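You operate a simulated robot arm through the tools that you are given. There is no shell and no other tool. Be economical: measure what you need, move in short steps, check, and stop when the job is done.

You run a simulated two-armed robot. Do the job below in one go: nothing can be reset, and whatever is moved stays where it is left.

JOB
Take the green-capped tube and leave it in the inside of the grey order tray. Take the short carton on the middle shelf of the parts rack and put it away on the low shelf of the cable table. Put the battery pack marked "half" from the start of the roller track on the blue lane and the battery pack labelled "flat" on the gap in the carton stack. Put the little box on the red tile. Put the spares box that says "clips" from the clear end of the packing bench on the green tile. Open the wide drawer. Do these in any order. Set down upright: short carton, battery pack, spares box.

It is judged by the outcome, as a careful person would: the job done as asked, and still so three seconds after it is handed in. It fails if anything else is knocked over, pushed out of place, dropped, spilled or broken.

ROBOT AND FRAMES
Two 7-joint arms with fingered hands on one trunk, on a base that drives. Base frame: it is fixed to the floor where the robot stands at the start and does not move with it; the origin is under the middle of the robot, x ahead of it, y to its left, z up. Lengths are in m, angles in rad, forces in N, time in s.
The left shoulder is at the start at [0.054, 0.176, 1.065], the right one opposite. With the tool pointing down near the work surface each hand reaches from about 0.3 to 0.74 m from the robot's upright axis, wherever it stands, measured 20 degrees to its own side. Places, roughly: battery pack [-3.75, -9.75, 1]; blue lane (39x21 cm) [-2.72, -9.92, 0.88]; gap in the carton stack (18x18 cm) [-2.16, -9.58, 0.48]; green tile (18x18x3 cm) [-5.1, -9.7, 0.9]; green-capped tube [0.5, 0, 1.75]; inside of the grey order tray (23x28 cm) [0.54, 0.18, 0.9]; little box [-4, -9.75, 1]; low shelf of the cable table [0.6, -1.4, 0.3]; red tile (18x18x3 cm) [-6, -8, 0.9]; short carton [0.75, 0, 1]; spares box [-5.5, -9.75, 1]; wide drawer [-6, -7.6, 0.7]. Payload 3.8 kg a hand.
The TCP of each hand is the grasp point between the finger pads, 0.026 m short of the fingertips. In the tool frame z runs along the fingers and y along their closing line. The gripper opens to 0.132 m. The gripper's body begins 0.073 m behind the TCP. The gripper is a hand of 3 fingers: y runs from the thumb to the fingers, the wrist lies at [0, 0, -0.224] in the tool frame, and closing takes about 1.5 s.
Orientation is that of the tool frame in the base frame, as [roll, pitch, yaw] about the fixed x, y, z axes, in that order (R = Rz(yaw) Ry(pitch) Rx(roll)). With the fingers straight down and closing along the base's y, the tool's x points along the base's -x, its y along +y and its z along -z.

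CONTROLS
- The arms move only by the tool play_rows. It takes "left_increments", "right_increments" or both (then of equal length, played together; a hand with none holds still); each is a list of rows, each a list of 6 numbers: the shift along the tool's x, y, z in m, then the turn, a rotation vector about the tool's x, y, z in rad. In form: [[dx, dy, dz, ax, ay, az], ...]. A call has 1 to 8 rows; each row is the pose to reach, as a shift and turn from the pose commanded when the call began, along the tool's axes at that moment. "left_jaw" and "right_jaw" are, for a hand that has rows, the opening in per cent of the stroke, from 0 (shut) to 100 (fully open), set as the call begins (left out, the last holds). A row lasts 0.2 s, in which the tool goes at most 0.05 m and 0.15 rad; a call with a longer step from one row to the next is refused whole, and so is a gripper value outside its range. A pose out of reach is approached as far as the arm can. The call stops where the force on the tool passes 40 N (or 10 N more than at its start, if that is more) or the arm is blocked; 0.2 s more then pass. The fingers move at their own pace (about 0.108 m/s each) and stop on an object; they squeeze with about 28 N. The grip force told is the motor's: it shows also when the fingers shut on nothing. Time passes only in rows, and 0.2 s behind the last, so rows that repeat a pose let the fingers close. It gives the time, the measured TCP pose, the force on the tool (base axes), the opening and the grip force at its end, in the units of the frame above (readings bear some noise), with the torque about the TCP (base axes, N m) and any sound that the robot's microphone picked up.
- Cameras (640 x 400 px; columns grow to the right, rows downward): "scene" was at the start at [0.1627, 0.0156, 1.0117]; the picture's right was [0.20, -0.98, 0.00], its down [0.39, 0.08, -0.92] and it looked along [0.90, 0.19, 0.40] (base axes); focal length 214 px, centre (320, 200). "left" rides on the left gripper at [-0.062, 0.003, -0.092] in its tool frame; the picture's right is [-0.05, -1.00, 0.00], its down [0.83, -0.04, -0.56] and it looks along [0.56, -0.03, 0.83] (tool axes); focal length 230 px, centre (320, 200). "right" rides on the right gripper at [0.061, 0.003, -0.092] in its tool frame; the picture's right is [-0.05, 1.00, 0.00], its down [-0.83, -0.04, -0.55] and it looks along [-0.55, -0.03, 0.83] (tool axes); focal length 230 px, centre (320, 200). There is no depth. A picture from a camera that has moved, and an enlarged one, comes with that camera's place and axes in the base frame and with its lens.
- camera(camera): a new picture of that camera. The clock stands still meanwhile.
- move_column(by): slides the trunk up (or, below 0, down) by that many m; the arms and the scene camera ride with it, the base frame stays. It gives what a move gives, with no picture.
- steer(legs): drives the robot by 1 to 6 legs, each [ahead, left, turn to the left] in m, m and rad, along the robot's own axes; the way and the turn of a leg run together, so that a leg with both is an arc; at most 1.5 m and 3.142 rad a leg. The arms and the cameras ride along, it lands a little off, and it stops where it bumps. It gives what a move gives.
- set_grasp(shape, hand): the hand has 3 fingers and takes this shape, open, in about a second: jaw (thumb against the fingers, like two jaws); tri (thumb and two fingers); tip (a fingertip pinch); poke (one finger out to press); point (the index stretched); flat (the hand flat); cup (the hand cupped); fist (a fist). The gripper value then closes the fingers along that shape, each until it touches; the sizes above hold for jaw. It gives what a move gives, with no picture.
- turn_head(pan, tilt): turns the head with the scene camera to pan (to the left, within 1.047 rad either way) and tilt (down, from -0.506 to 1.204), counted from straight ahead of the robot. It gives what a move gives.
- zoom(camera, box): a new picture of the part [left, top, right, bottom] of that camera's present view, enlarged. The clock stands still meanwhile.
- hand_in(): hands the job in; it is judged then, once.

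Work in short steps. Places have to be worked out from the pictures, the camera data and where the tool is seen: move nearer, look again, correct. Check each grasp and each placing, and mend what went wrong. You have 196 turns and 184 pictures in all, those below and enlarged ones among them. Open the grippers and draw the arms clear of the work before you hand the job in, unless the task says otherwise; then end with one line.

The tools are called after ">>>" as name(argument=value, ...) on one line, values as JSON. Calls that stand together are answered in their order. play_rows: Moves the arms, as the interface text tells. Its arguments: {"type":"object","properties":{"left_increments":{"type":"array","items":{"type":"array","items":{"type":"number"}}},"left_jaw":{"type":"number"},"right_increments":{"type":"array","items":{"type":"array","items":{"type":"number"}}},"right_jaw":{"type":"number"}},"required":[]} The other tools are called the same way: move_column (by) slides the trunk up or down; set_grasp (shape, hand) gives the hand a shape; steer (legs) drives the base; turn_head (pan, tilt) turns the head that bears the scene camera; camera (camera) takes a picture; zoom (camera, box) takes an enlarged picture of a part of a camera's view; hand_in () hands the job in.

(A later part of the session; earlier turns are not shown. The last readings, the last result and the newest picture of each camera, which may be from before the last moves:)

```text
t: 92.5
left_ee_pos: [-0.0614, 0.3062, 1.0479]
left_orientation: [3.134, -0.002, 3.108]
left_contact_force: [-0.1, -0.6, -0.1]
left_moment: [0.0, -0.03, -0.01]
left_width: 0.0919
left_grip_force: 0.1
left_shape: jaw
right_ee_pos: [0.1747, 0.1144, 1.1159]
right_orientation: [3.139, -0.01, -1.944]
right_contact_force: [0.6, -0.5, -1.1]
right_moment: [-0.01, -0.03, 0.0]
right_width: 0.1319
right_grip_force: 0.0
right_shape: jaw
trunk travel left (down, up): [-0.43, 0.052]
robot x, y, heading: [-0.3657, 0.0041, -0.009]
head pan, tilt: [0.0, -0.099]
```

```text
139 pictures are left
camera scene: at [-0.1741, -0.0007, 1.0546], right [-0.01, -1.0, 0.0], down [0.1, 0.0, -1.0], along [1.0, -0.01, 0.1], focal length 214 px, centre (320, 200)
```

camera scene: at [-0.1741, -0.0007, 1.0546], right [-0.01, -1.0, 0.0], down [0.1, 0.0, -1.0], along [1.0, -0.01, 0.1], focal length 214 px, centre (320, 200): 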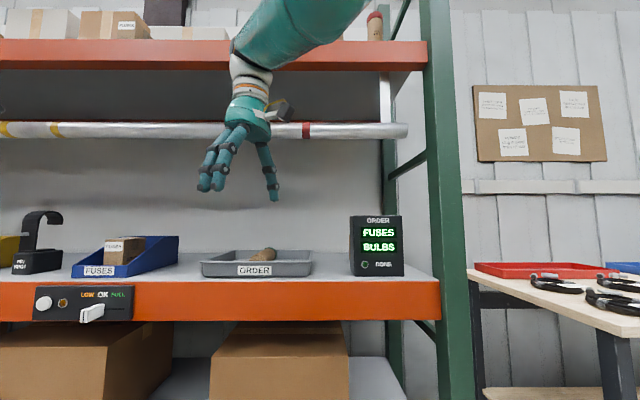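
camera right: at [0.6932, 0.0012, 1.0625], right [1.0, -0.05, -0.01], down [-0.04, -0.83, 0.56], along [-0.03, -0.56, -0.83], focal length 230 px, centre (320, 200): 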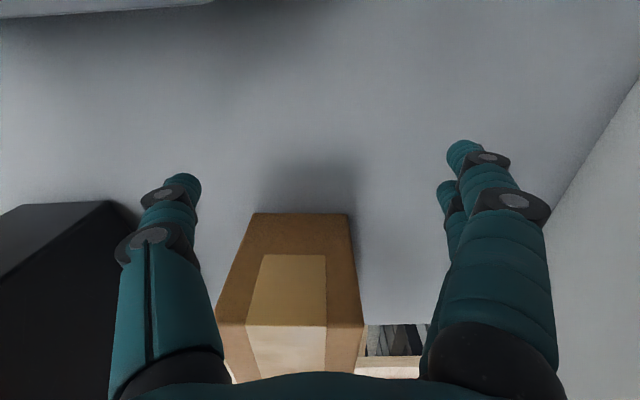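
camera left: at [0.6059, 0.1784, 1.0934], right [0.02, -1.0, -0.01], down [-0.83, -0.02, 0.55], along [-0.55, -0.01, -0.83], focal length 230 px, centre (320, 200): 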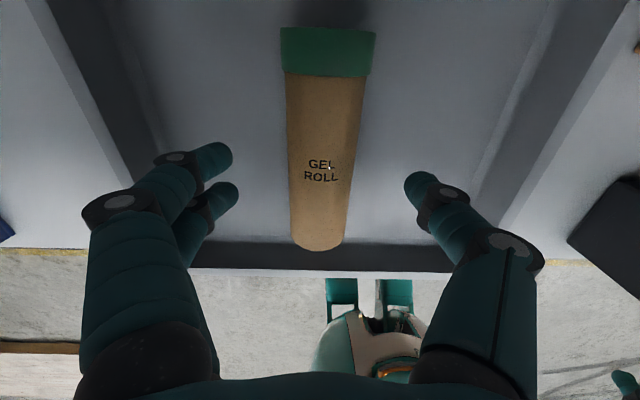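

I'll swing the hand to the right (y≈−0.2) while undoing the yaw, then try retracting from there.

>>> play_rows(right_increments=[[0.037, -0.015, 0, 0, 0, 0.15], [0.074, -0.029, 0, 0, 0, 0.3], [0.111, -0.044, 0, 0, 0, 0.45], [0.148, -0.058, 0, 0, 0, 0.6], [0.185, -0.073, 0, 0, 0, 0.75], [0.222, -0.087, 0, 0, 0, 0.9], [0.259, -0.101, 0, 0, 0, 1.05], [0.296, -0.116, 0, 0, 0, 1.2]])

>>> play_rows(right_increments=[[0.03, 0, 0, 0, 0, 0], [0.06, 0, 0, 0, 0, 0], [0.09, 0, 0, 0, 0, 0]])

```text
t: 94.3
left_ee_pos: [-0.0612, 0.3041, 1.047]
left_orientation: [3.132, -0.003, 3.109]
left_contact_force: [0.3, -0.3, 0.3]
left_moment: [0.05, 0.0, 0.03]
left_width: 0.0922
left_grip_force: 0.0
left_shape: jaw
right_ee_pos: [0.2775, -0.1976, 1.1433]
right_orientation: [-3.134, -0.006, 3.136]
right_contact_force: [0.2, -1.6, 0.0]
right_moment: [-0.02, 0.0, 0.03]
right_width: 0.1321
right_grip_force: 0.0
right_shape: jaw
right hand out of reach, approached as far as the arm can: row 1, 2, 3, 4, 5, 6, 7, 8
trunk travel left (down, up): [-0.43, 0.052]
robot x, y, heading: [-0.3656, 0.0031, -0.007]
head pan, tilt: [0.0, -0.099]
```

```text
t: 95.1
left_ee_pos: [-0.0609, 0.3059, 1.0482]
left_orientation: [3.134, -0.001, 3.108]
left_contact_force: [0.8, -0.4, 0.0]
left_moment: [-0.01, 0.02, 0.02]
left_width: 0.0919
left_grip_force: 0.1
left_shape: jaw
right_ee_pos: [0.2685, -0.1921, 1.166]
right_orientation: [-3.134, -0.005, 3.138]
right_contact_force: [-0.1, -0.4, -0.5]
right_moment: [0.02, 0.0, -0.02]
right_width: 0.132
right_grip_force: 0.0
right_shape: jaw
right hand out of reach, approached as far as the arm can: row 1, 2, 3
trunk travel left (down, up): [-0.43, 0.052]
robot x, y, heading: [-0.3661, 0.0036, -0.006]
head pan, tilt: [0.0, -0.099]
```

Still straight. The left arm recovered from a similar state by a pitch swing, so I do that with the right: pitch forward, then back while retracting.

>>> play_rows(right_increments=[[0, 0, 0, 0, -0.15, 0], [0, 0, 0, 0, -0.3, 0], [0, 0, 0, 0, -0.45, 0], [0, 0, 0, 0, -0.6, 0], [0, 0, 0, 0, -0.75, 0], [0, 0, 0, 0, -0.9, 0], [0, 0, 0, 0, -1.05, 0], [0, 0, 0, 0, -1.2, 0]])

```text
t: 96.9
left_ee_pos: [-0.0597, 0.3059, 1.0479]
left_orientation: [3.132, -0.003, 3.108]
left_contact_force: [0.8, -0.8, 0.4]
left_moment: [0.02, 0.0, 0.0]
left_width: 0.0923
left_grip_force: 0.0
left_shape: jaw
right_ee_pos: [0.4902, -0.1715, 1.2515]
right_orientation: [-3.121, 1.141, -3.127]
right_contact_force: [-0.5, -0.3, -0.2]
right_moment: [0.02, 0.02, 0.01]
right_width: 0.1318
right_grip_force: 0.0
right_shape: jaw
right hand out of reach, approached as far as the arm can: row 1, 2, 3, 4, 5, 6, 7, 8
trunk travel left (down, up): [-0.43, 0.052]
robot x, y, heading: [-0.3677, 0.0006, -0.006]
head pan, tilt: [0.0, -0.099]
```

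The hand swung out under the pole; I back the base 0.3 m for safety before continuing.

>>> steer(legs=[[-0.35, 0, 0]])

>>> play_rows(right_increments=[[-0.03, 0, -0.03, 0, 0, 0], [-0.06, 0, -0.06, 0, 0, 0], [-0.09, 0, -0.09, 0, 0, 0], [-0.12, 0, -0.12, 0, 0, 0], [-0.15, 0, -0.15, 0, 0, 0], [-0.18, 0, -0.18, 0, 0, 0], [-0.2, 0, -0.2, 0, 0, 0], [-0.22, 0, -0.22, 0, 0, 0]])

```text
t: 99.2
left_ee_pos: [-0.4069, 0.3083, 1.0487]
left_orientation: [3.133, -0.003, 3.109]
left_contact_force: [-1.3, 0.2, 0.1]
left_moment: [0.04, 0.02, -0.03]
left_width: 0.0921
left_grip_force: 0.0
left_shape: jaw
right_ee_pos: [0.1424, -0.1688, 1.2518]
right_orientation: [-3.121, 1.142, -3.127]
right_contact_force: [-0.2, 0.4, -0.1]
right_moment: [0.03, -0.03, 0.02]
right_width: 0.1317
right_grip_force: 0.0
right_shape: jaw
trunk travel left (down, up): [-0.43, 0.052]
robot x, y, heading: [-0.7091, 0.0044, 0.001]
head pan, tilt: [0.0, -0.099]
```

```text
t: 101.0
left_ee_pos: [-0.4071, 0.3074, 1.048]
left_orientation: [3.132, -0.002, 3.109]
left_contact_force: [-0.5, -0.2, 0.1]
left_moment: [-0.02, -0.04, 0.0]
left_width: 0.092
left_grip_force: 0.1
left_shape: jaw
right_ee_pos: [0.0194, -0.1718, 1.4705]
right_orientation: [-3.123, 1.14, -3.127]
right_contact_force: [-0.5, 0.4, 0.5]
right_moment: [0.01, 0.01, 0.0]
right_width: 0.1323
right_grip_force: 0.1
right_shape: jaw
right hand out of reach, approached as far as the arm can: row 3, 4, 5, 6, 7, 8
trunk travel left (down, up): [-0.43, 0.052]
robot x, y, heading: [-0.7124, 0.0028, -0.005]
head pan, tilt: [0.0, -0.099]
```

Now swing down and back like the left arm did.

>>> play_rows(right_increments=[[0.046, 0, -0.012, 0, 0.14, 0], [0.092, 0, -0.025, 0, 0.28, 0], [0.138, 0, -0.037, 0, 0.42, 0], [0.184, 0, -0.05, 0, 0.56, 0], [0.23, 0, -0.062, 0, 0.7, 0], [0.276, 0, -0.075, 0, 0.84, 0], [0.322, 0, -0.087, 0, 0.98, 0], [0.368, 0, -0.1, 0, 1.12, 0]])

>>> play_rows(right_increments=[[0.03, 0, 0.03, 0, 0, 0], [0.06, 0, 0.06, 0, 0, 0], [0.08, 0, 0.08, 0, 0, 0]])

```text
t: 102.8
left_ee_pos: [-0.4074, 0.3075, 1.0492]
left_orientation: [3.133, -0.002, 3.11]
left_contact_force: [-0.2, 0.6, -0.3]
left_moment: [0.02, -0.01, 0.0]
left_width: 0.0922
left_grip_force: 0.0
left_shape: jaw
right_ee_pos: [-0.2243, -0.1748, 1.1766]
right_orientation: [-3.136, 0.018, 3.137]
right_contact_force: [0.7, -0.2, -0.4]
right_moment: [0.0, 0.0, 0.0]
right_width: 0.1318
right_grip_force: 0.0
right_shape: jaw
trunk travel left (down, up): [-0.43, 0.052]
robot x, y, heading: [-0.7124, 0.0033, -0.008]
head pan, tilt: [0.0, -0.099]
```

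```text
t: 103.5
left_ee_pos: [-0.4071, 0.3075, 1.0478]
left_orientation: [3.132, -0.001, 3.11]
left_contact_force: [0.3, 0.3, 1.5]
left_moment: [0.0, 0.0, -0.01]
left_width: 0.0923
left_grip_force: 0.2
left_shape: jaw
right_ee_pos: [-0.3043, -0.1744, 1.0967]
right_orientation: [-3.135, 0.02, 3.139]
right_contact_force: [1.0, -0.4, -0.6]
right_moment: [0.03, 0.0, 0.03]
right_width: 0.1319
right_grip_force: 0.0
right_shape: jaw
trunk travel left (down, up): [-0.43, 0.052]
robot x, y, heading: [-0.7129, 0.0001, -0.01]
head pan, tilt: [0.0, -0.099]
```

Right arm recovered. The carton is now at x 0.625–0.711, y −0.285…−0.122. I'll approach with the base shifted left (y≈0.2) so the arm stays bent and clear of the post. First yaw the hand 90° and lower it.

>>> play_rows(right_increments=[[0, 0, 0.015, 0, 0, 0.15], [0, 0, 0.03, 0, 0, 0.3], [0, 0, 0.045, 0, 0, 0.45], [0, 0, 0.06, 0, 0, 0.6], [0, 0, 0.075, 0, 0, 0.75], [0, 0, 0.09, 0, 0, 0.9], [0, 0, 0.105, 0, 0, 1.05], [0, 0, 0.12, 0, 0, 1.2]])

>>> play_rows(right_increments=[[0, 0, 0, 0, 0, 0.15], [0, 0, 0, 0, 0, 0.3], [0, 0, 0, 0, 0, 0.37]])

>>> steer(legs=[[0, 0.2, 0], [0.4, 0, 0]])

```text
t: 105.3
left_ee_pos: [-0.4063, 0.3076, 1.0485]
left_orientation: [3.132, -0.001, 3.108]
left_contact_force: [-0.5, -0.3, -0.4]
left_moment: [-0.02, -0.01, -0.01]
left_width: 0.092
left_grip_force: 0.1
left_shape: jaw
right_ee_pos: [-0.3009, -0.174, 0.977]
right_orientation: [3.125, 0.014, 1.935]
right_contact_force: [-0.1, 0.4, 0.6]
right_moment: [0.0, -0.03, 0.01]
right_width: 0.1317
right_grip_force: 0.1
right_shape: jaw
trunk travel left (down, up): [-0.43, 0.052]
robot x, y, heading: [-0.7134, 0.007, -0.004]
head pan, tilt: [0.0, -0.099]
```

```text
t: 106.2
left_ee_pos: [-0.4062, 0.3089, 1.049]
left_orientation: [3.136, -0.001, 3.108]
left_contact_force: [0.5, 0.4, 0.1]
left_moment: [-0.02, 0.03, -0.02]
left_width: 0.0922
left_grip_force: 0.1
left_shape: jaw
right_ee_pos: [-0.3005, -0.1741, 0.9764]
right_orientation: [3.121, 0.009, 1.565]
right_contact_force: [0.0, -0.7, -0.1]
right_moment: [-0.02, 0.02, 0.02]
right_width: 0.132
right_grip_force: 0.0
right_shape: jaw
trunk travel left (down, up): [-0.43, 0.052]
robot x, y, heading: [-0.7095, 0.0034, -0.008]
head pan, tilt: [0.0, -0.099]
```

```text
t: 110.6
left_ee_pos: [-0.0079, 0.5049, 1.0483]
left_orientation: [3.133, -0.001, 3.106]
left_contact_force: [-0.4, -0.2, 0.3]
left_moment: [0.03, 0.01, 0.0]
left_width: 0.0921
left_grip_force: 0.1
left_shape: jaw
right_ee_pos: [0.0983, 0.0226, 0.9767]
right_orientation: [3.122, 0.01, 1.564]
right_contact_force: [0.6, -0.3, 0.4]
right_moment: [-0.03, 0.02, 0.0]
right_width: 0.1319
right_grip_force: 0.0
right_shape: jaw
trunk travel left (down, up): [-0.43, 0.052]
robot x, y, heading: [-0.3187, 0.1998, -0.013]
head pan, tilt: [0.0, -0.099]
```

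Extend the arm to rel x≈0.57 (still bent), y≈0, and check.

>>> play_rows(right_increments=[[-0.01, 0.04, 0, 0, 0, 0], [-0.02, 0.08, 0, 0, 0, 0], [-0.02, 0.12, 0, 0, 0, 0], [-0.02, 0.155, 0, 0, 0, 0]])

>>> steer(legs=[[0.3, 0, 0.013]])

>>> camera(camera="scene")

>>> camera(camera="right")

```text
t: 111.6
left_ee_pos: [-0.0082, 0.504, 1.048]
left_orientation: [3.135, -0.004, 3.105]
left_contact_force: [-0.8, -0.7, 0.2]
left_moment: [-0.01, -0.02, -0.01]
left_width: 0.0923
left_grip_force: 0.0
left_shape: jaw
right_ee_pos: [0.2512, 0.0036, 0.9801]
right_orientation: [3.123, 0.011, 1.567]
right_contact_force: [-0.3, 0.3, 0.0]
right_moment: [0.0, 0.02, -0.01]
right_width: 0.1321
right_grip_force: 0.0
right_shape: jaw
trunk travel left (down, up): [-0.43, 0.052]
robot x, y, heading: [-0.3173, 0.2014, -0.008]
head pan, tilt: [0.0, -0.099]
```

```text
t: 113.7
left_ee_pos: [0.2868, 0.5065, 1.0489]
left_orientation: [3.134, -0.002, 3.117]
left_contact_force: [-1.6, 0.2, 0.0]
left_moment: [0.01, 0.04, 0.0]
left_width: 0.0921
left_grip_force: 0.1
left_shape: jaw
right_ee_pos: [0.554, 0.0078, 0.9794]
right_orientation: [3.121, 0.008, 1.577]
right_contact_force: [-0.2, 0.3, 0.2]
right_moment: [0.0, 0.01, 0.01]
right_width: 0.1321
right_grip_force: 0.0
right_shape: jaw
trunk travel left (down, up): [-0.43, 0.052]
robot x, y, heading: [-0.0137, 0.1998, -0.002]
head pan, tilt: [0.0, -0.099]
```

```text
138 pictures are left
camera scene: at [0.1774, 0.199, 1.0546], right [0.0, -1.0, 0.0], down [0.1, 0.0, -1.0], along [1.0, 0.0, 0.1], focal length 214 px, centre (320, 200)
```

scene: 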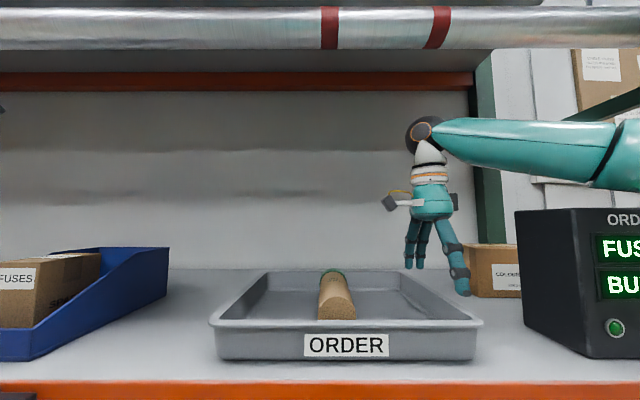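

```text
137 pictures are left
camera right: at [0.5532, 0.0698, 1.0712], right [1.0, -0.04, 0.02], down [-0.05, -0.83, 0.56], along [-0.01, -0.56, -0.83], focal length 230 px, centre (320, 200)
```

right: 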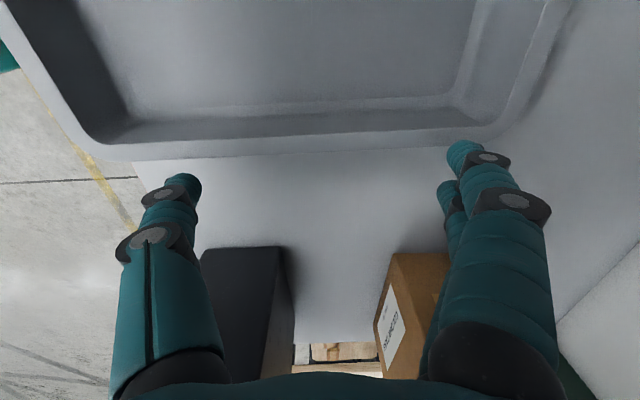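

All clear. Drive 0.105 farther in.

>>> steer(legs=[[0.108, 0, 0]])

>>> camera(camera="right")

```text
t: 114.7
left_ee_pos: [0.3365, 0.509, 1.0508]
left_orientation: [3.14, 0.009, 3.11]
left_contact_force: [0.1, -0.2, -0.2]
left_moment: [0.0, 0.0, -0.02]
left_width: 0.0919
left_grip_force: 0.0
left_shape: jaw
right_ee_pos: [0.5949, 0.0044, 0.9797]
right_orientation: [3.126, 0.018, 1.563]
right_contact_force: [-0.3, -0.6, -0.3]
right_moment: [0.03, 0.01, 0.04]
right_width: 0.1321
right_grip_force: 0.1
right_shape: jaw
trunk travel left (down, up): [-0.43, 0.052]
robot x, y, heading: [0.0386, 0.1988, -0.012]
head pan, tilt: [0.0, -0.099]
stopped in leg 1: the robot was blocked; the commanded pose is now the measured one
```

```text
136 pictures are left
camera right: at [0.5957, 0.0677, 1.0697], right [1.0, -0.06, 0.02], down [-0.06, -0.82, 0.57], along [-0.02, -0.57, -0.82], focal length 230 px, centre (320, 200)
```

right: 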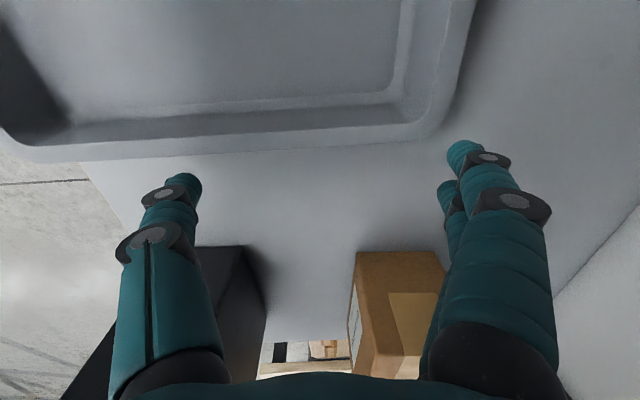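

Blocked by the left arm side at robot x 0.039. I leave the base there, reach with the right arm to x≈0.668 (still within reach), then slide right by base strafe plus arm.

>>> play_rows(right_increments=[[0, 0.03, 0, 0, 0, 0], [0, 0.055, 0, 0, 0, 0], [0, 0.074, 0, 0, 0, 0]])

>>> camera(camera="right")

```text
t: 115.5
left_ee_pos: [0.3325, 0.5069, 1.0556]
left_orientation: [3.14, 0.019, 3.104]
left_contact_force: [0.9, 1.0, -1.0]
left_moment: [-0.14, 0.12, 0.0]
left_width: 0.0922
left_grip_force: 0.0
left_shape: jaw
right_ee_pos: [0.6672, -0.0045, 0.9947]
right_orientation: [3.103, 0.015, 1.552]
right_contact_force: [1.3, 6.4, -3.2]
right_moment: [-0.56, 0.17, 0.0]
right_width: 0.1321
right_grip_force: 0.0
right_shape: jaw
trunk travel left (down, up): [-0.43, 0.052]
robot x, y, heading: [0.0411, 0.2015, -0.012]
head pan, tilt: [0.0, -0.099]
```

```text
135 pictures are left
camera right: at [0.6676, 0.0591, 1.0857], right [1.0, -0.07, 0.04], down [-0.08, -0.82, 0.57], along [-0.01, -0.57, -0.82], focal length 230 px, centre (320, 200)
```

right: 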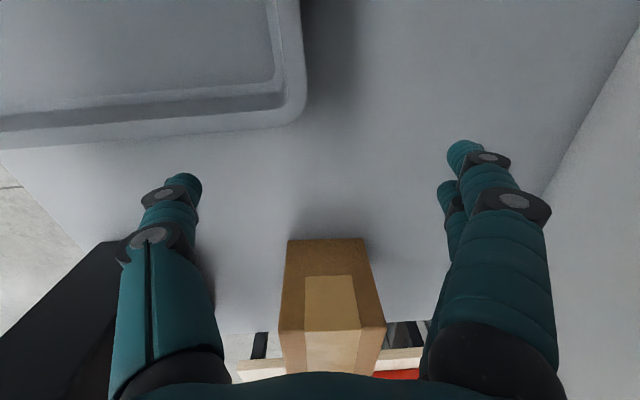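

Readings show the right arm being pushed (z high, side force): the forearm/elbow may touch the display. I look.

>>> turn_head(pan=-0.6, tilt=0.2)

>>> camera(camera="scene")

```text
t: 116.5
left_ee_pos: [0.3241, 0.5085, 1.0546]
left_orientation: [3.138, 0.021, 3.109]
left_contact_force: [0.8, -0.1, 0.4]
left_moment: [0.0, -0.03, 0.02]
left_width: 0.0922
left_grip_force: 0.2
left_shape: jaw
right_ee_pos: [0.6582, 0.0012, 0.9886]
right_orientation: [3.112, 0.017, 1.561]
right_contact_force: [0.1, -1.3, 0.0]
right_moment: [0.02, -0.01, -0.02]
right_width: 0.1322
right_grip_force: 0.0
right_shape: jaw
trunk travel left (down, up): [-0.43, 0.052]
robot x, y, heading: [0.0424, 0.199, -0.008]
head pan, tilt: [-0.6, 0.201]
```

```text
134 pictures are left
camera scene: at [0.2009, 0.1492, 1.0317], right [-0.57, -0.82, -0.01], down [-0.14, 0.11, -0.98], along [0.81, -0.56, -0.18], focal length 214 px, centre (320, 200)
```

scene: 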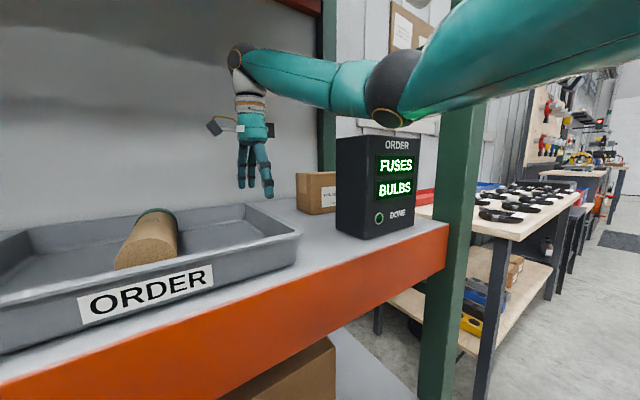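

The elbow hangs just above/in front of the display. I raise the trunk 0.045 (hand then lowered to compensate) for clearance.

>>> move_column(by=0.045)

>>> play_rows(right_increments=[[0, 0, 0.02, 0, 0, 0], [0, 0, 0.035, 0, 0, 0]])

>>> camera(camera="scene")

```text
t: 117.3
left_ee_pos: [0.3458, 0.5034, 1.0931]
left_orientation: [3.134, -0.004, 3.111]
left_contact_force: [0.7, -0.7, -0.2]
left_moment: [0.01, 0.05, -0.03]
left_width: 0.0922
left_grip_force: 0.0
left_shape: jaw
right_ee_pos: [0.6785, 0.0005, 1.014]
right_orientation: [3.14, 0.014, 1.565]
right_contact_force: [1.6, -0.8, -0.2]
right_moment: [0.0, 0.0, 0.01]
right_width: 0.1324
right_grip_force: 0.0
right_shape: jaw
trunk travel left (down, up): [-0.475, 0.007]
robot x, y, heading: [0.0414, 0.1984, -0.004]
head pan, tilt: [-0.6, 0.201]
```

```text
t: 117.9
left_ee_pos: [0.3464, 0.5045, 1.094]
left_orientation: [3.134, -0.004, 3.112]
left_contact_force: [-0.3, 0.4, -0.3]
left_moment: [0.0, 0.03, 0.03]
left_width: 0.0924
left_grip_force: 0.0
left_shape: jaw
right_ee_pos: [0.6783, 0.0009, 0.9807]
right_orientation: [3.139, 0.013, 1.567]
right_contact_force: [0.5, -0.2, 0.3]
right_moment: [0.0, 0.01, 0.0]
right_width: 0.1319
right_grip_force: 0.1
right_shape: jaw
trunk travel left (down, up): [-0.475, 0.007]
robot x, y, heading: [0.0414, 0.199, -0.003]
head pan, tilt: [-0.6, 0.201]
```

```text
133 pictures are left
camera scene: at [0.2281, 0.1459, 1.0902], right [-0.57, -0.82, 0.0], down [-0.16, 0.11, -0.98], along [0.81, -0.56, -0.2], focal length 214 px, centre (320, 200)
```

scene: 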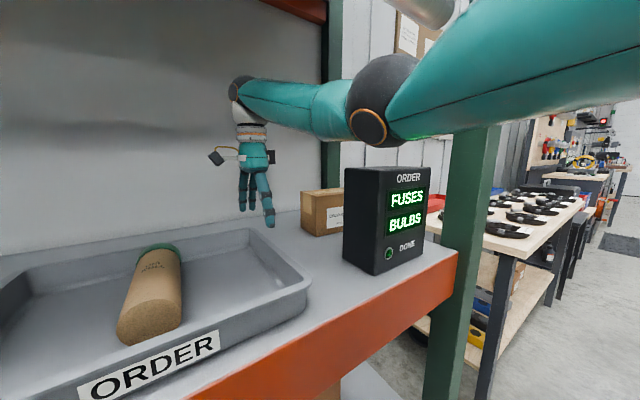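

Clear now, nothing displaced. I centre to x 0.668 and strafe the base 0.12 to the right so the fingers straddle the carton.

>>> play_rows(right_increments=[[0, -0.01, -0.005, 0, 0, 0]])

>>> steer(legs=[[0, -0.1, 0]])

>>> camera(camera="right")

>>> camera(camera="scene")

```text
t: 118.3
left_ee_pos: [0.3459, 0.5049, 1.0934]
left_orientation: [3.135, -0.003, 3.113]
left_contact_force: [0.1, 0.7, 0.8]
left_moment: [-0.02, -0.03, 0.04]
left_width: 0.0922
left_grip_force: 0.1
left_shape: jaw
right_ee_pos: [0.6684, -0.0004, 0.9855]
right_orientation: [3.137, 0.011, 1.567]
right_contact_force: [0.0, 0.6, -0.1]
right_moment: [-0.02, -0.03, -0.01]
right_width: 0.1322
right_grip_force: 0.0
right_shape: jaw
trunk travel left (down, up): [-0.475, 0.007]
robot x, y, heading: [0.0426, 0.2019, -0.008]
head pan, tilt: [-0.6, 0.201]
```

```text
t: 119.9
left_ee_pos: [0.3457, 0.4055, 1.094]
left_orientation: [3.135, -0.002, 3.112]
left_contact_force: [-0.5, -0.3, -0.8]
left_moment: [-0.01, -0.02, -0.02]
left_width: 0.0924
left_grip_force: 0.1
left_shape: jaw
right_ee_pos: [0.6685, -0.0981, 0.9861]
right_orientation: [3.138, 0.014, 1.569]
right_contact_force: [-0.2, 0.8, 0.3]
right_moment: [-0.02, 0.01, 0.01]
right_width: 0.1318
right_grip_force: 0.0
right_shape: jaw
trunk travel left (down, up): [-0.475, 0.007]
robot x, y, heading: [0.0418, 0.1025, -0.006]
head pan, tilt: [-0.6, 0.201]
```

```text
132 pictures are left
camera right: at [0.6707, -0.0366, 1.077], right [1.0, -0.06, 0.0], down [-0.05, -0.82, 0.57], along [-0.03, -0.57, -0.82], focal length 230 px, centre (320, 200)
```

right: 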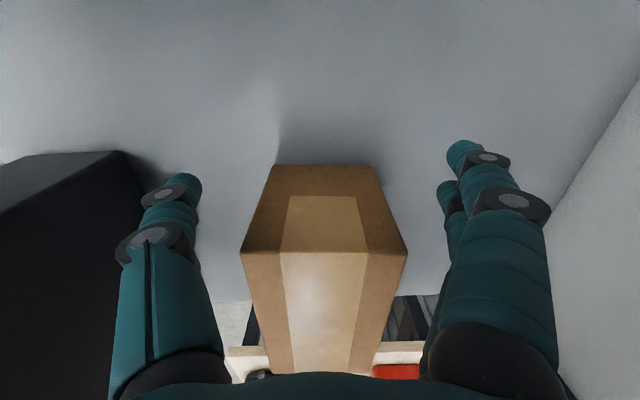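

```text
131 pictures are left
camera scene: at [0.2268, 0.0459, 1.0904], right [-0.57, -0.82, 0.0], down [-0.16, 0.11, -0.98], along [0.81, -0.56, -0.2], focal length 214 px, centre (320, 200)
```

scene: 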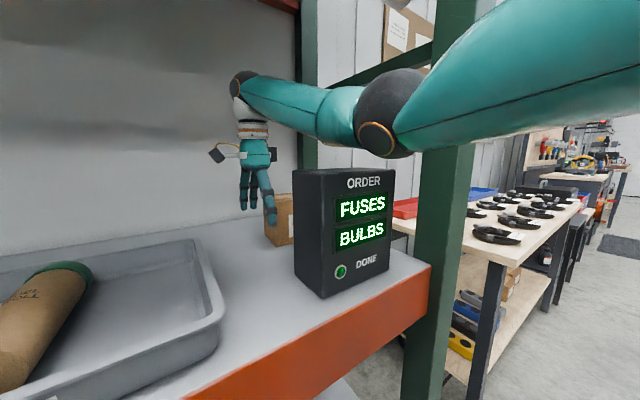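

Well centred. Slide −0.095 in y with the arm, then lower to z≈0.948.

>>> play_rows(right_increments=[[-0.03, 0, 0, 0, 0, 0], [-0.06, 0, 0, 0, 0, 0], [-0.095, 0, 0, 0, 0, 0], [-0.095, 0, 0.02, 0, 0, 0], [-0.095, 0, 0.038, 0, 0, 0]])

>>> camera(camera="right")

>>> camera(camera="scene")

```text
t: 121.1
left_ee_pos: [0.342, 0.4064, 1.0957]
left_orientation: [3.135, 0.004, 3.109]
left_contact_force: [-0.4, -0.1, -0.1]
left_moment: [-0.08, -0.01, 0.02]
left_width: 0.0921
left_grip_force: 0.1
left_shape: jaw
right_ee_pos: [0.6667, -0.1947, 0.9559]
right_orientation: [3.131, 0.013, 1.567]
right_contact_force: [-6.8, -0.2, 21.5]
right_moment: [-0.03, 0.52, -0.04]
right_width: 0.1321
right_grip_force: 0.1
right_shape: jaw
trunk travel left (down, up): [-0.475, 0.007]
robot x, y, heading: [0.0424, 0.1005, -0.008]
head pan, tilt: [-0.6, 0.201]
```

```text
130 pictures are left
camera right: at [0.6675, -0.1313, 1.0471], right [1.0, -0.05, 0.01], down [-0.05, -0.82, 0.57], along [-0.02, -0.57, -0.82], focal length 230 px, centre (320, 200)
```

right: 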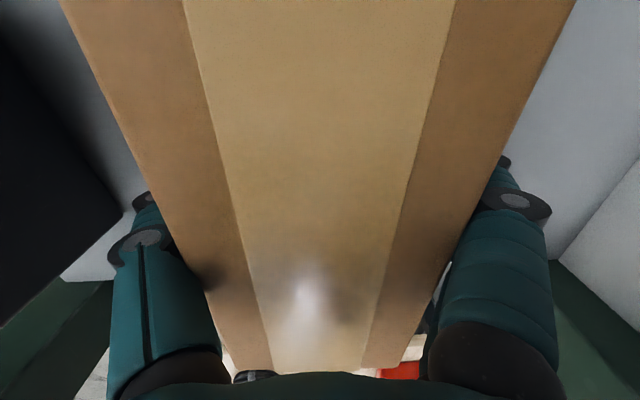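

```text
129 pictures are left
camera scene: at [0.2238, 0.0468, 1.0919], right [-0.57, -0.82, 0.0], down [-0.16, 0.11, -0.98], along [0.81, -0.56, -0.2], focal length 214 px, centre (320, 200)
```

scene: 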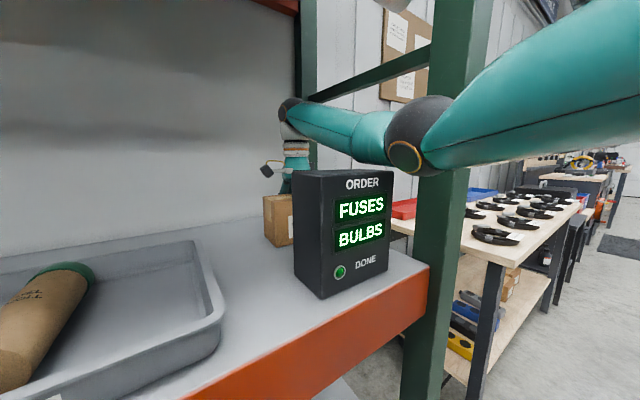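

The palm touches the carton's top (21 N up). I rise 1.2 cm and close.

>>> play_rows(right_increments=[[0, 0, -0.02, 0, 0, 0], [0, 0, -0.02, 0, 0, 0]])

>>> play_rows(right_increments=[[0, 0, 0, 0, 0, 0], [0, 0, 0, 0, 0, 0], [0, 0, 0, 0, 0, 0], [0, 0, 0, 0, 0, 0], [0, 0, 0, 0, 0, 0], [0, 0, 0, 0, 0, 0], [0, 0, 0, 0, 0, 0]], right_jaw=0)

>>> camera(camera="right")

```text
t: 121.7
left_ee_pos: [0.3446, 0.4057, 1.0935]
left_orientation: [3.135, -0.001, 3.111]
left_contact_force: [0.7, 0.2, 0.4]
left_moment: [-0.04, 0.0, 0.0]
left_width: 0.0924
left_grip_force: 0.1
left_shape: jaw
right_ee_pos: [0.6672, -0.1942, 0.9688]
right_orientation: [3.138, 0.013, 1.567]
right_contact_force: [-0.2, -0.6, 0.0]
right_moment: [0.01, 0.0, 0.01]
right_width: 0.1318
right_grip_force: 0.0
right_shape: jaw
trunk travel left (down, up): [-0.475, 0.007]
robot x, y, heading: [0.0382, 0.1016, -0.007]
head pan, tilt: [-0.6, 0.201]
```

```text
t: 123.3
left_ee_pos: [0.3457, 0.4057, 1.094]
left_orientation: [3.135, 0.0, 3.111]
left_contact_force: [-0.1, 0.3, 0.3]
left_moment: [-0.01, -0.02, -0.05]
left_width: 0.0921
left_grip_force: 0.1
left_shape: jaw
right_ee_pos: [0.6675, -0.1952, 0.9694]
right_orientation: [3.139, 0.013, 1.567]
right_contact_force: [0.1, -0.4, 0.0]
right_moment: [-0.01, 0.0, 0.01]
right_width: 0.0805
right_grip_force: 27.8
right_shape: jaw
trunk travel left (down, up): [-0.475, 0.007]
robot x, y, heading: [0.0409, 0.1024, -0.005]
head pan, tilt: [-0.6, 0.201]
```

```text
128 pictures are left
camera right: at [0.6703, -0.132, 1.0597], right [1.0, -0.06, 0.0], down [-0.05, -0.82, 0.57], along [-0.03, -0.57, -0.82], focal length 230 px, centre (320, 200)
```

right: 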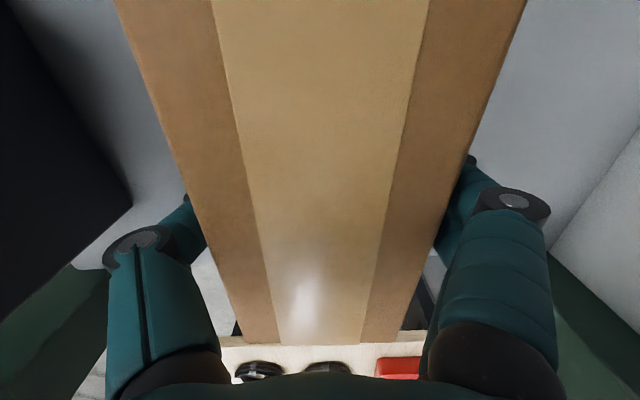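

Gripped (8 cm). I lift 5 cm and slide left with arm +0.10.

>>> play_rows(right_increments=[[0, 0, -0.02, 0, 0, 0], [0, 0, -0.04, 0, 0, 0], [0, 0, -0.052, 0, 0, 0], [0.035, 0, -0.052, 0, 0, 0], [0.07, 0, -0.052, 0, 0, 0], [0.1, 0, -0.052, 0, 0, 0]])

>>> camera(camera="scene")

```text
t: 124.7
left_ee_pos: [0.3451, 0.4059, 1.0934]
left_orientation: [3.135, -0.003, 3.112]
left_contact_force: [0.1, 0.1, -1.1]
left_moment: [-0.02, -0.02, 0.02]
left_width: 0.0924
left_grip_force: 0.0
left_shape: jaw
right_ee_pos: [0.6681, -0.0926, 1.0196]
right_orientation: [3.137, 0.015, 1.566]
right_contact_force: [1.0, 0.0, -1.4]
right_moment: [-0.01, -0.01, -0.02]
right_width: 0.0803
right_grip_force: 28.0
right_shape: jaw
trunk travel left (down, up): [-0.475, 0.007]
robot x, y, heading: [0.0418, 0.1001, -0.007]
head pan, tilt: [-0.6, 0.201]
```

```text
127 pictures are left
camera scene: at [0.2269, 0.0466, 1.0904], right [-0.57, -0.82, 0.0], down [-0.16, 0.11, -0.98], along [0.81, -0.56, -0.2], focal length 214 px, centre (320, 200)
```

scene: 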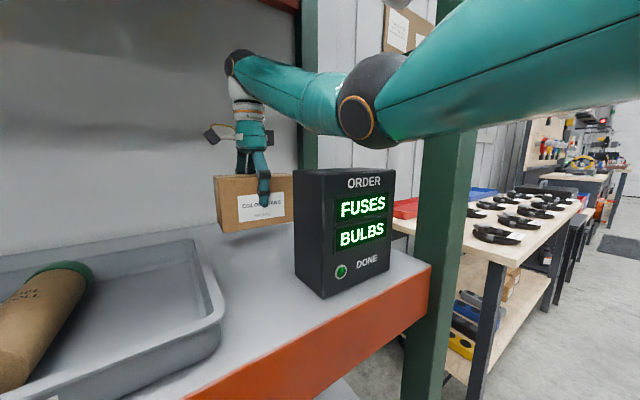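

Held well. Strafe base left 0.14 so the carton clears the display, then back out.

>>> steer(legs=[[0, 0.14, 0]])

>>> camera(camera="scene")

>>> camera(camera="right")

```text
t: 126.6
left_ee_pos: [0.3459, 0.5459, 1.0936]
left_orientation: [3.134, -0.003, 3.111]
left_contact_force: [0.0, 0.5, 0.1]
left_moment: [0.01, -0.02, 0.0]
left_width: 0.0922
left_grip_force: 0.1
left_shape: jaw
right_ee_pos: [0.668, 0.0465, 1.0194]
right_orientation: [3.138, 0.014, 1.565]
right_contact_force: [0.1, -0.3, -3.0]
right_moment: [0.0, 0.01, 0.02]
right_width: 0.0805
right_grip_force: 28.3
right_shape: jaw
trunk travel left (down, up): [-0.475, 0.007]
robot x, y, heading: [0.0396, 0.2414, -0.006]
head pan, tilt: [-0.6, 0.201]
```

```text
126 pictures are left
camera scene: at [0.2277, 0.1868, 1.0904], right [-0.57, -0.82, 0.0], down [-0.16, 0.11, -0.98], along [0.81, -0.56, -0.2], focal length 214 px, centre (320, 200)
```

scene: 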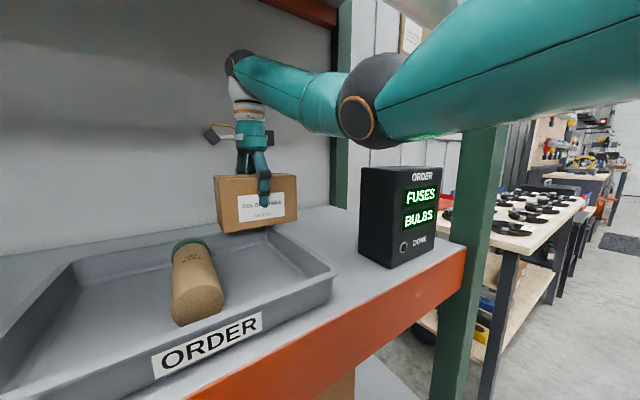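

```text
125 pictures are left
camera right: at [0.6714, 0.1092, 1.1101], right [1.0, -0.06, 0.0], down [-0.05, -0.82, 0.57], along [-0.03, -0.57, -0.82], focal length 230 px, centre (320, 200)
```

right: 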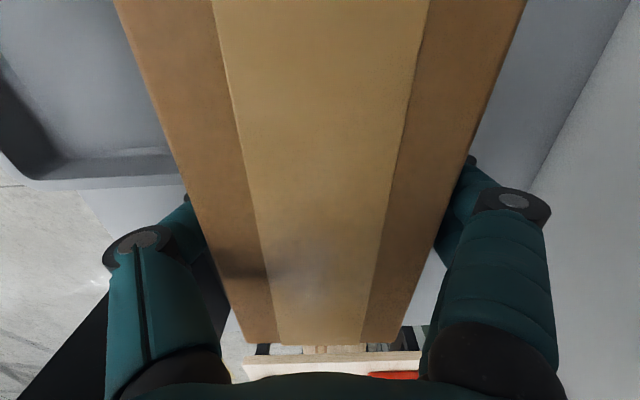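

Carton bottom is ≈0.95, rim ≈0.94, tube off to the side. Back out.

>>> steer(legs=[[-0.5, 0, 0]])

>>> turn_head(pan=-0.1, tilt=0.2)

>>> camera(camera="scene")

```text
t: 129.5
left_ee_pos: [-0.1507, 0.5488, 1.0943]
left_orientation: [3.135, -0.004, 3.105]
left_contact_force: [-0.7, 0.4, 0.4]
left_moment: [0.01, 0.01, -0.04]
left_width: 0.0922
left_grip_force: 0.2
left_shape: jaw
right_ee_pos: [0.1687, 0.0471, 1.0183]
right_orientation: [3.136, 0.014, 1.561]
right_contact_force: [-0.5, 0.0, -1.9]
right_moment: [0.01, 0.01, 0.0]
right_width: 0.0804
right_grip_force: 27.8
right_shape: jaw
trunk travel left (down, up): [-0.475, 0.007]
robot x, y, heading: [-0.4576, 0.2478, -0.017]
head pan, tilt: [-0.6, 0.201]
```

```text
t: 130.4
left_ee_pos: [-0.1511, 0.5492, 1.0935]
left_orientation: [3.137, -0.001, 3.104]
left_contact_force: [0.1, 0.2, 0.5]
left_moment: [0.02, 0.0, 0.0]
left_width: 0.0923
left_grip_force: 0.2
left_shape: jaw
right_ee_pos: [0.1685, 0.0474, 1.0191]
right_orientation: [3.138, 0.015, 1.56]
right_contact_force: [0.5, -0.1, -2.3]
right_moment: [0.03, -0.03, 0.04]
right_width: 0.0805
right_grip_force: 28.1
right_shape: jaw
trunk travel left (down, up): [-0.475, 0.007]
robot x, y, heading: [-0.4556, 0.2457, -0.015]
head pan, tilt: [-0.099, 0.201]
```

```text
124 pictures are left
camera scene: at [-0.2548, 0.233, 1.0904], right [-0.11, -0.99, 0.0], down [-0.2, 0.02, -0.98], along [0.97, -0.11, -0.2], focal length 214 px, centre (320, 200)
```

scene: 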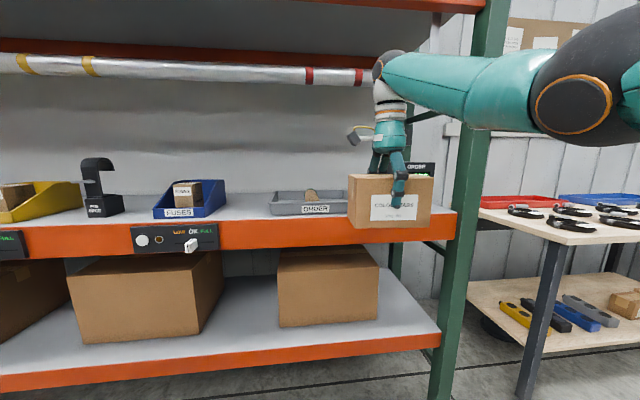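

Carton is clear. I drive back and right to face the cable table and look at its low shelf.

>>> steer(legs=[[-0.25, 0, 0.015], [0, -1.5, 0]])

>>> turn_head(pan=0, tilt=0.45)

>>> camera(camera="scene")

```text
t: 145.2
left_ee_pos: [-0.3996, -0.9521, 1.0923]
left_orientation: [3.134, -0.001, 3.117]
left_contact_force: [0.8, -1.1, -0.1]
left_moment: [0.02, -0.04, 0.02]
left_width: 0.0922
left_grip_force: 0.0
left_shape: jaw
right_ee_pos: [-0.0742, -1.4504, 1.0192]
right_orientation: [3.138, 0.014, 1.573]
right_contact_force: [0.0, -1.1, -2.8]
right_moment: [-0.04, 0.0, 0.06]
right_width: 0.0802
right_grip_force: 27.8
right_shape: jaw
trunk travel left (down, up): [-0.475, 0.007]
robot x, y, heading: [-0.7035, -1.2565, 0.003]
head pan, tilt: [-0.099, 0.201]
```

```text
t: 146.0
left_ee_pos: [-0.4, -0.9532, 1.0933]
left_orientation: [3.134, -0.002, 3.118]
left_contact_force: [-0.6, 0.4, -0.3]
left_moment: [-0.04, -0.02, 0.01]
left_width: 0.0921
left_grip_force: 0.0
left_shape: jaw
right_ee_pos: [-0.0745, -1.4496, 1.0186]
right_orientation: [3.138, 0.015, 1.572]
right_contact_force: [-0.2, 0.6, -3.4]
right_moment: [-0.03, 0.0, 0.03]
right_width: 0.0801
right_grip_force: 27.9
right_shape: jaw
trunk travel left (down, up): [-0.475, 0.007]
robot x, y, heading: [-0.7012, -1.2605, -0.002]
head pan, tilt: [0.0, 0.45]
```

```text
123 pictures are left
camera scene: at [-0.5013, -1.2597, 1.0672], right [0.0, -1.0, 0.0], down [-0.43, 0.0, -0.9], along [0.9, 0.0, -0.43], focal length 214 px, centre (320, 200)
```

scene: 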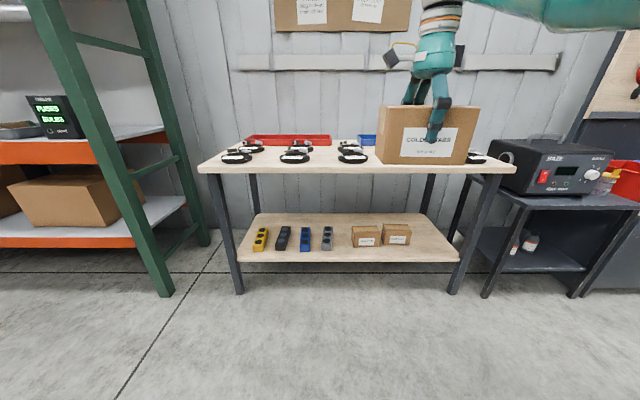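

Table low shelf: x≈0.36–0.88, y −0.83…−1.98, z≈0.3. I zoom to find the free spot.

>>> zoom(camera="scene", box=[220, 180, 500, 300])

```text
2.29 times, centred on (360, 240) of scene
camera zoom: at [-0.5013, -1.2597, 1.0672], right [0.0, -1.0, 0.0], down [-0.43, 0.0, -0.9], along [0.9, 0.0, -0.43], focal length 490 px, centre (229, 109)
```

zoom: 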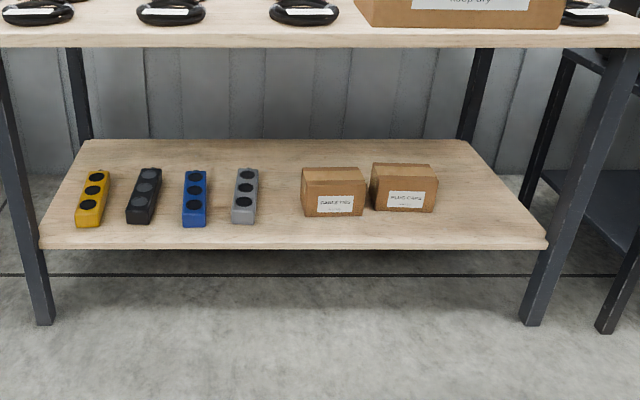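

Free spot: right of the two small cartons, about (0.50, −1.88), carton turned with its long side along x. I turn the right hand 90° and move the left hand out to the side.

>>> play_rows(right_increments=[[0, 0, 0, 0, 0, -0.15], [0, 0, 0, 0, 0, -0.3], [0, 0, 0, 0, 0, -0.45], [0, 0, 0, 0, 0, -0.6], [0, 0, 0, 0, 0, -0.75], [0, 0, 0, 0, 0, -0.9], [0, 0, 0, 0, 0, -1.05], [0, 0, 0, 0, 0, -1.2]], left_increments=[[0.012, 0.032, 0, 0, 0, 0], [0.025, 0.064, 0, 0, 0, 0], [0.037, 0.096, 0, 0, 0, 0], [0.05, 0.128, 0, 0, 0, 0], [0.062, 0.16, 0, 0, 0, 0], [0.075, 0.19, 0, 0, 0, 0], [0.087, 0.22, 0, 0, 0, 0], [0.1, 0.25, 0, 0, 0, 0]])

>>> play_rows(right_increments=[[0, 0, 0, 0, 0, -0.13], [0, 0, 0, 0, 0, -0.26], [0, 0, 0, 0, 0, -0.37]])

>>> move_column(by=-0.47)

```text
t: 147.8
left_ee_pos: [-0.4954, -0.6983, 1.0947]
left_orientation: [3.135, -0.001, 3.117]
left_contact_force: [-0.3, 0.1, 0.6]
left_moment: [0.01, -0.03, -0.01]
left_width: 0.0921
left_grip_force: 0.1
left_shape: jaw
right_ee_pos: [-0.0745, -1.4495, 1.0191]
right_orientation: [-3.13, 0.008, 2.776]
right_contact_force: [-0.6, 0.4, -2.2]
right_moment: [-0.02, -0.05, -0.03]
right_width: 0.0805
right_grip_force: 27.6
right_shape: jaw
trunk travel left (down, up): [-0.475, 0.007]
robot x, y, heading: [-0.7028, -1.2594, -0.0]
head pan, tilt: [0.0, 0.45]
```

```text
t: 148.6
left_ee_pos: [-0.4929, -0.6995, 1.0945]
left_orientation: [3.134, -0.002, 3.118]
left_contact_force: [-0.4, -0.8, 0.1]
left_moment: [-0.01, 0.02, 0.0]
left_width: 0.0921
left_grip_force: 0.0
left_shape: jaw
right_ee_pos: [-0.0738, -1.45, 1.0187]
right_orientation: [-3.129, 0.003, -3.138]
right_contact_force: [0.0, -0.4, -2.2]
right_moment: [0.0, 0.01, 0.02]
right_width: 0.0805
right_grip_force: 28.1
right_shape: jaw
trunk travel left (down, up): [-0.475, 0.007]
robot x, y, heading: [-0.7037, -1.2577, -0.001]
head pan, tilt: [0.0, 0.45]
```

```text
refused: -0.47 is not a number from -0.4 to 0.4
```

Lower the trunk in two steps while well in front of the table.

>>> move_column(by=-0.4)

>>> move_column(by=-0.07)

>>> play_rows(right_increments=[[0.02, 0, 0.035, 0, 0, 0], [0.04, -0.015, 0.07, 0, 0, 0], [0.06, -0.05, 0.1, 0, 0, 0], [0.065, -0.085, 0.12, 0, 0, 0], [0.07, -0.12, 0.14, 0, 0, 0], [0.07, -0.155, 0.14, 0, 0, 0], [0.07, -0.185, 0.14, 0, 0, 0]])

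```text
t: 152.4
left_ee_pos: [-0.4944, -0.7001, 0.695]
left_orientation: [3.135, 0.001, 3.117]
left_contact_force: [-0.2, 0.1, -0.3]
left_moment: [0.0, 0.01, 0.01]
left_width: 0.0922
left_grip_force: 0.1
left_shape: jaw
right_ee_pos: [-0.0745, -1.4505, 0.6194]
right_orientation: [-3.127, 0.001, -3.138]
right_contact_force: [0.3, 0.4, -1.7]
right_moment: [-0.01, -0.01, 0.03]
right_width: 0.0802
right_grip_force: 27.6
right_shape: jaw
trunk travel left (down, up): [-0.075, 0.407]
robot x, y, heading: [-0.7019, -1.2586, 0.003]
head pan, tilt: [0.0, 0.45]
```

```text
t: 153.5
left_ee_pos: [-0.4944, -0.7002, 0.6266]
left_orientation: [3.135, -0.001, 3.117]
left_contact_force: [1.0, 0.4, 0.5]
left_moment: [0.0, -0.02, -0.01]
left_width: 0.0924
left_grip_force: 0.1
left_shape: jaw
right_ee_pos: [-0.0744, -1.4489, 0.5483]
right_orientation: [-3.128, 0.003, -3.139]
right_contact_force: [0.6, 0.1, -2.4]
right_moment: [0.0, 0.0, -0.02]
right_width: 0.0805
right_grip_force: 28.1
right_shape: jaw
trunk travel left (down, up): [-0.005, 0.477]
robot x, y, heading: [-0.7036, -1.2585, 0.002]
head pan, tilt: [0.0, 0.45]
```

```text
refused: row 3 steps farther than a row can; nothing moved
```

>>> play_rows(right_increments=[[0.01, -0.02, 0.03, 0, 0, 0], [0.02, -0.045, 0.06, 0, 0, 0], [0.03, -0.07, 0.09, 0, 0, 0], [0.04, -0.1, 0.115, 0, 0, 0], [0.05, -0.13, 0.13, 0, 0, 0], [0.06, -0.16, 0.14, 0, 0, 0], [0.07, -0.185, 0.14, 0, 0, 0]])

>>> steer(legs=[[0, -0.25, 0], [0.25, 0, 0]])

>>> turn_head(pan=-0.3, tilt=0.1)

>>> camera(camera="scene")

>>> camera(camera="right")

```text
t: 155.1
left_ee_pos: [-0.4935, -0.6999, 0.6262]
left_orientation: [3.134, 0.0, 3.119]
left_contact_force: [0.1, 0.2, 0.3]
left_moment: [-0.02, 0.02, 0.02]
left_width: 0.0921
left_grip_force: 0.0
left_shape: jaw
right_ee_pos: [-0.1444, -1.6368, 0.4114]
right_orientation: [-3.13, 0.002, -3.138]
right_contact_force: [0.2, -0.8, -2.7]
right_moment: [0.03, 0.01, 0.03]
right_width: 0.0804
right_grip_force: 27.3
right_shape: jaw
trunk travel left (down, up): [-0.005, 0.477]
robot x, y, heading: [-0.7021, -1.261, 0.004]
head pan, tilt: [0.0, 0.45]
```

```text
t: 159.3
left_ee_pos: [-0.2473, -0.9471, 0.6254]
left_orientation: [3.135, -0.002, 3.121]
left_contact_force: [0.3, -0.2, -0.5]
left_moment: [0.0, 0.02, 0.02]
left_width: 0.0922
left_grip_force: 0.0
left_shape: jaw
right_ee_pos: [0.1041, -1.8861, 0.4111]
right_orientation: [-3.128, 0.004, -3.141]
right_contact_force: [0.3, 1.0, -2.2]
right_moment: [0.0, -0.04, 0.0]
right_width: 0.0801
right_grip_force: 28.2
right_shape: jaw
trunk travel left (down, up): [-0.005, 0.477]
robot x, y, heading: [-0.4536, -1.5085, -0.0]
head pan, tilt: [0.0, 0.45]
```

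```text
t: 160.1
left_ee_pos: [-0.2461, -0.9475, 0.6245]
left_orientation: [3.135, -0.003, 3.118]
left_contact_force: [0.0, -0.7, -0.1]
left_moment: [0.04, -0.01, 0.02]
left_width: 0.0922
left_grip_force: 0.0
left_shape: jaw
right_ee_pos: [0.1047, -1.8856, 0.4116]
right_orientation: [-3.128, 0.002, -3.141]
right_contact_force: [0.5, 0.4, -1.4]
right_moment: [0.01, 0.01, -0.04]
right_width: 0.0804
right_grip_force: 27.8
right_shape: jaw
trunk travel left (down, up): [-0.005, 0.477]
robot x, y, heading: [-0.4538, -1.5083, 0.005]
head pan, tilt: [-0.3, 0.099]
```

```text
121 pictures are left
camera scene: at [-0.2639, -1.5346, 0.6021], right [-0.29, -0.96, 0.0], down [-0.1, 0.03, -0.99], along [0.95, -0.29, -0.1], focal length 214 px, centre (320, 200)
```

scene: 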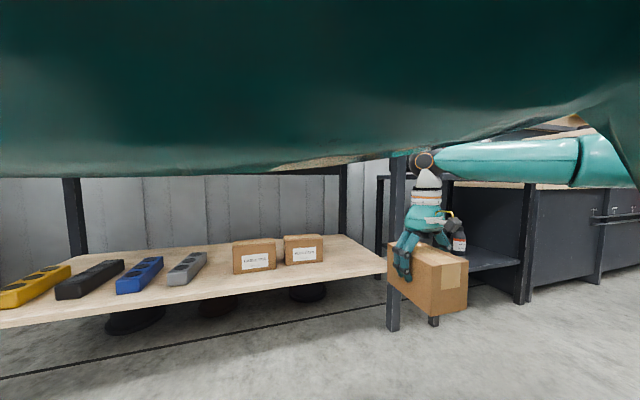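

```text
120 pictures are left
camera right: at [0.0424, -1.8807, 0.503], right [0.05, 1.0, -0.01], down [0.83, -0.03, 0.56], along [0.56, -0.04, -0.83], focal length 230 px, centre (320, 200)
```

right: 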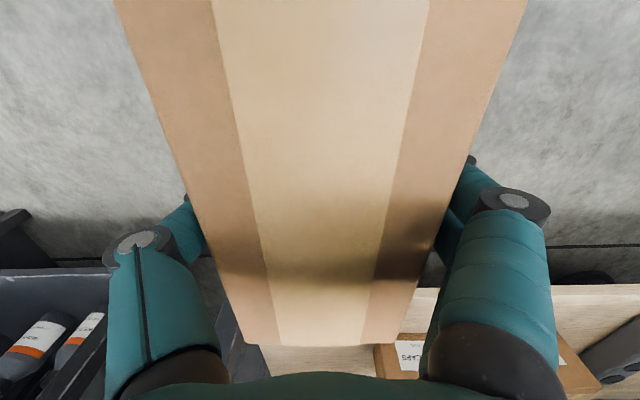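

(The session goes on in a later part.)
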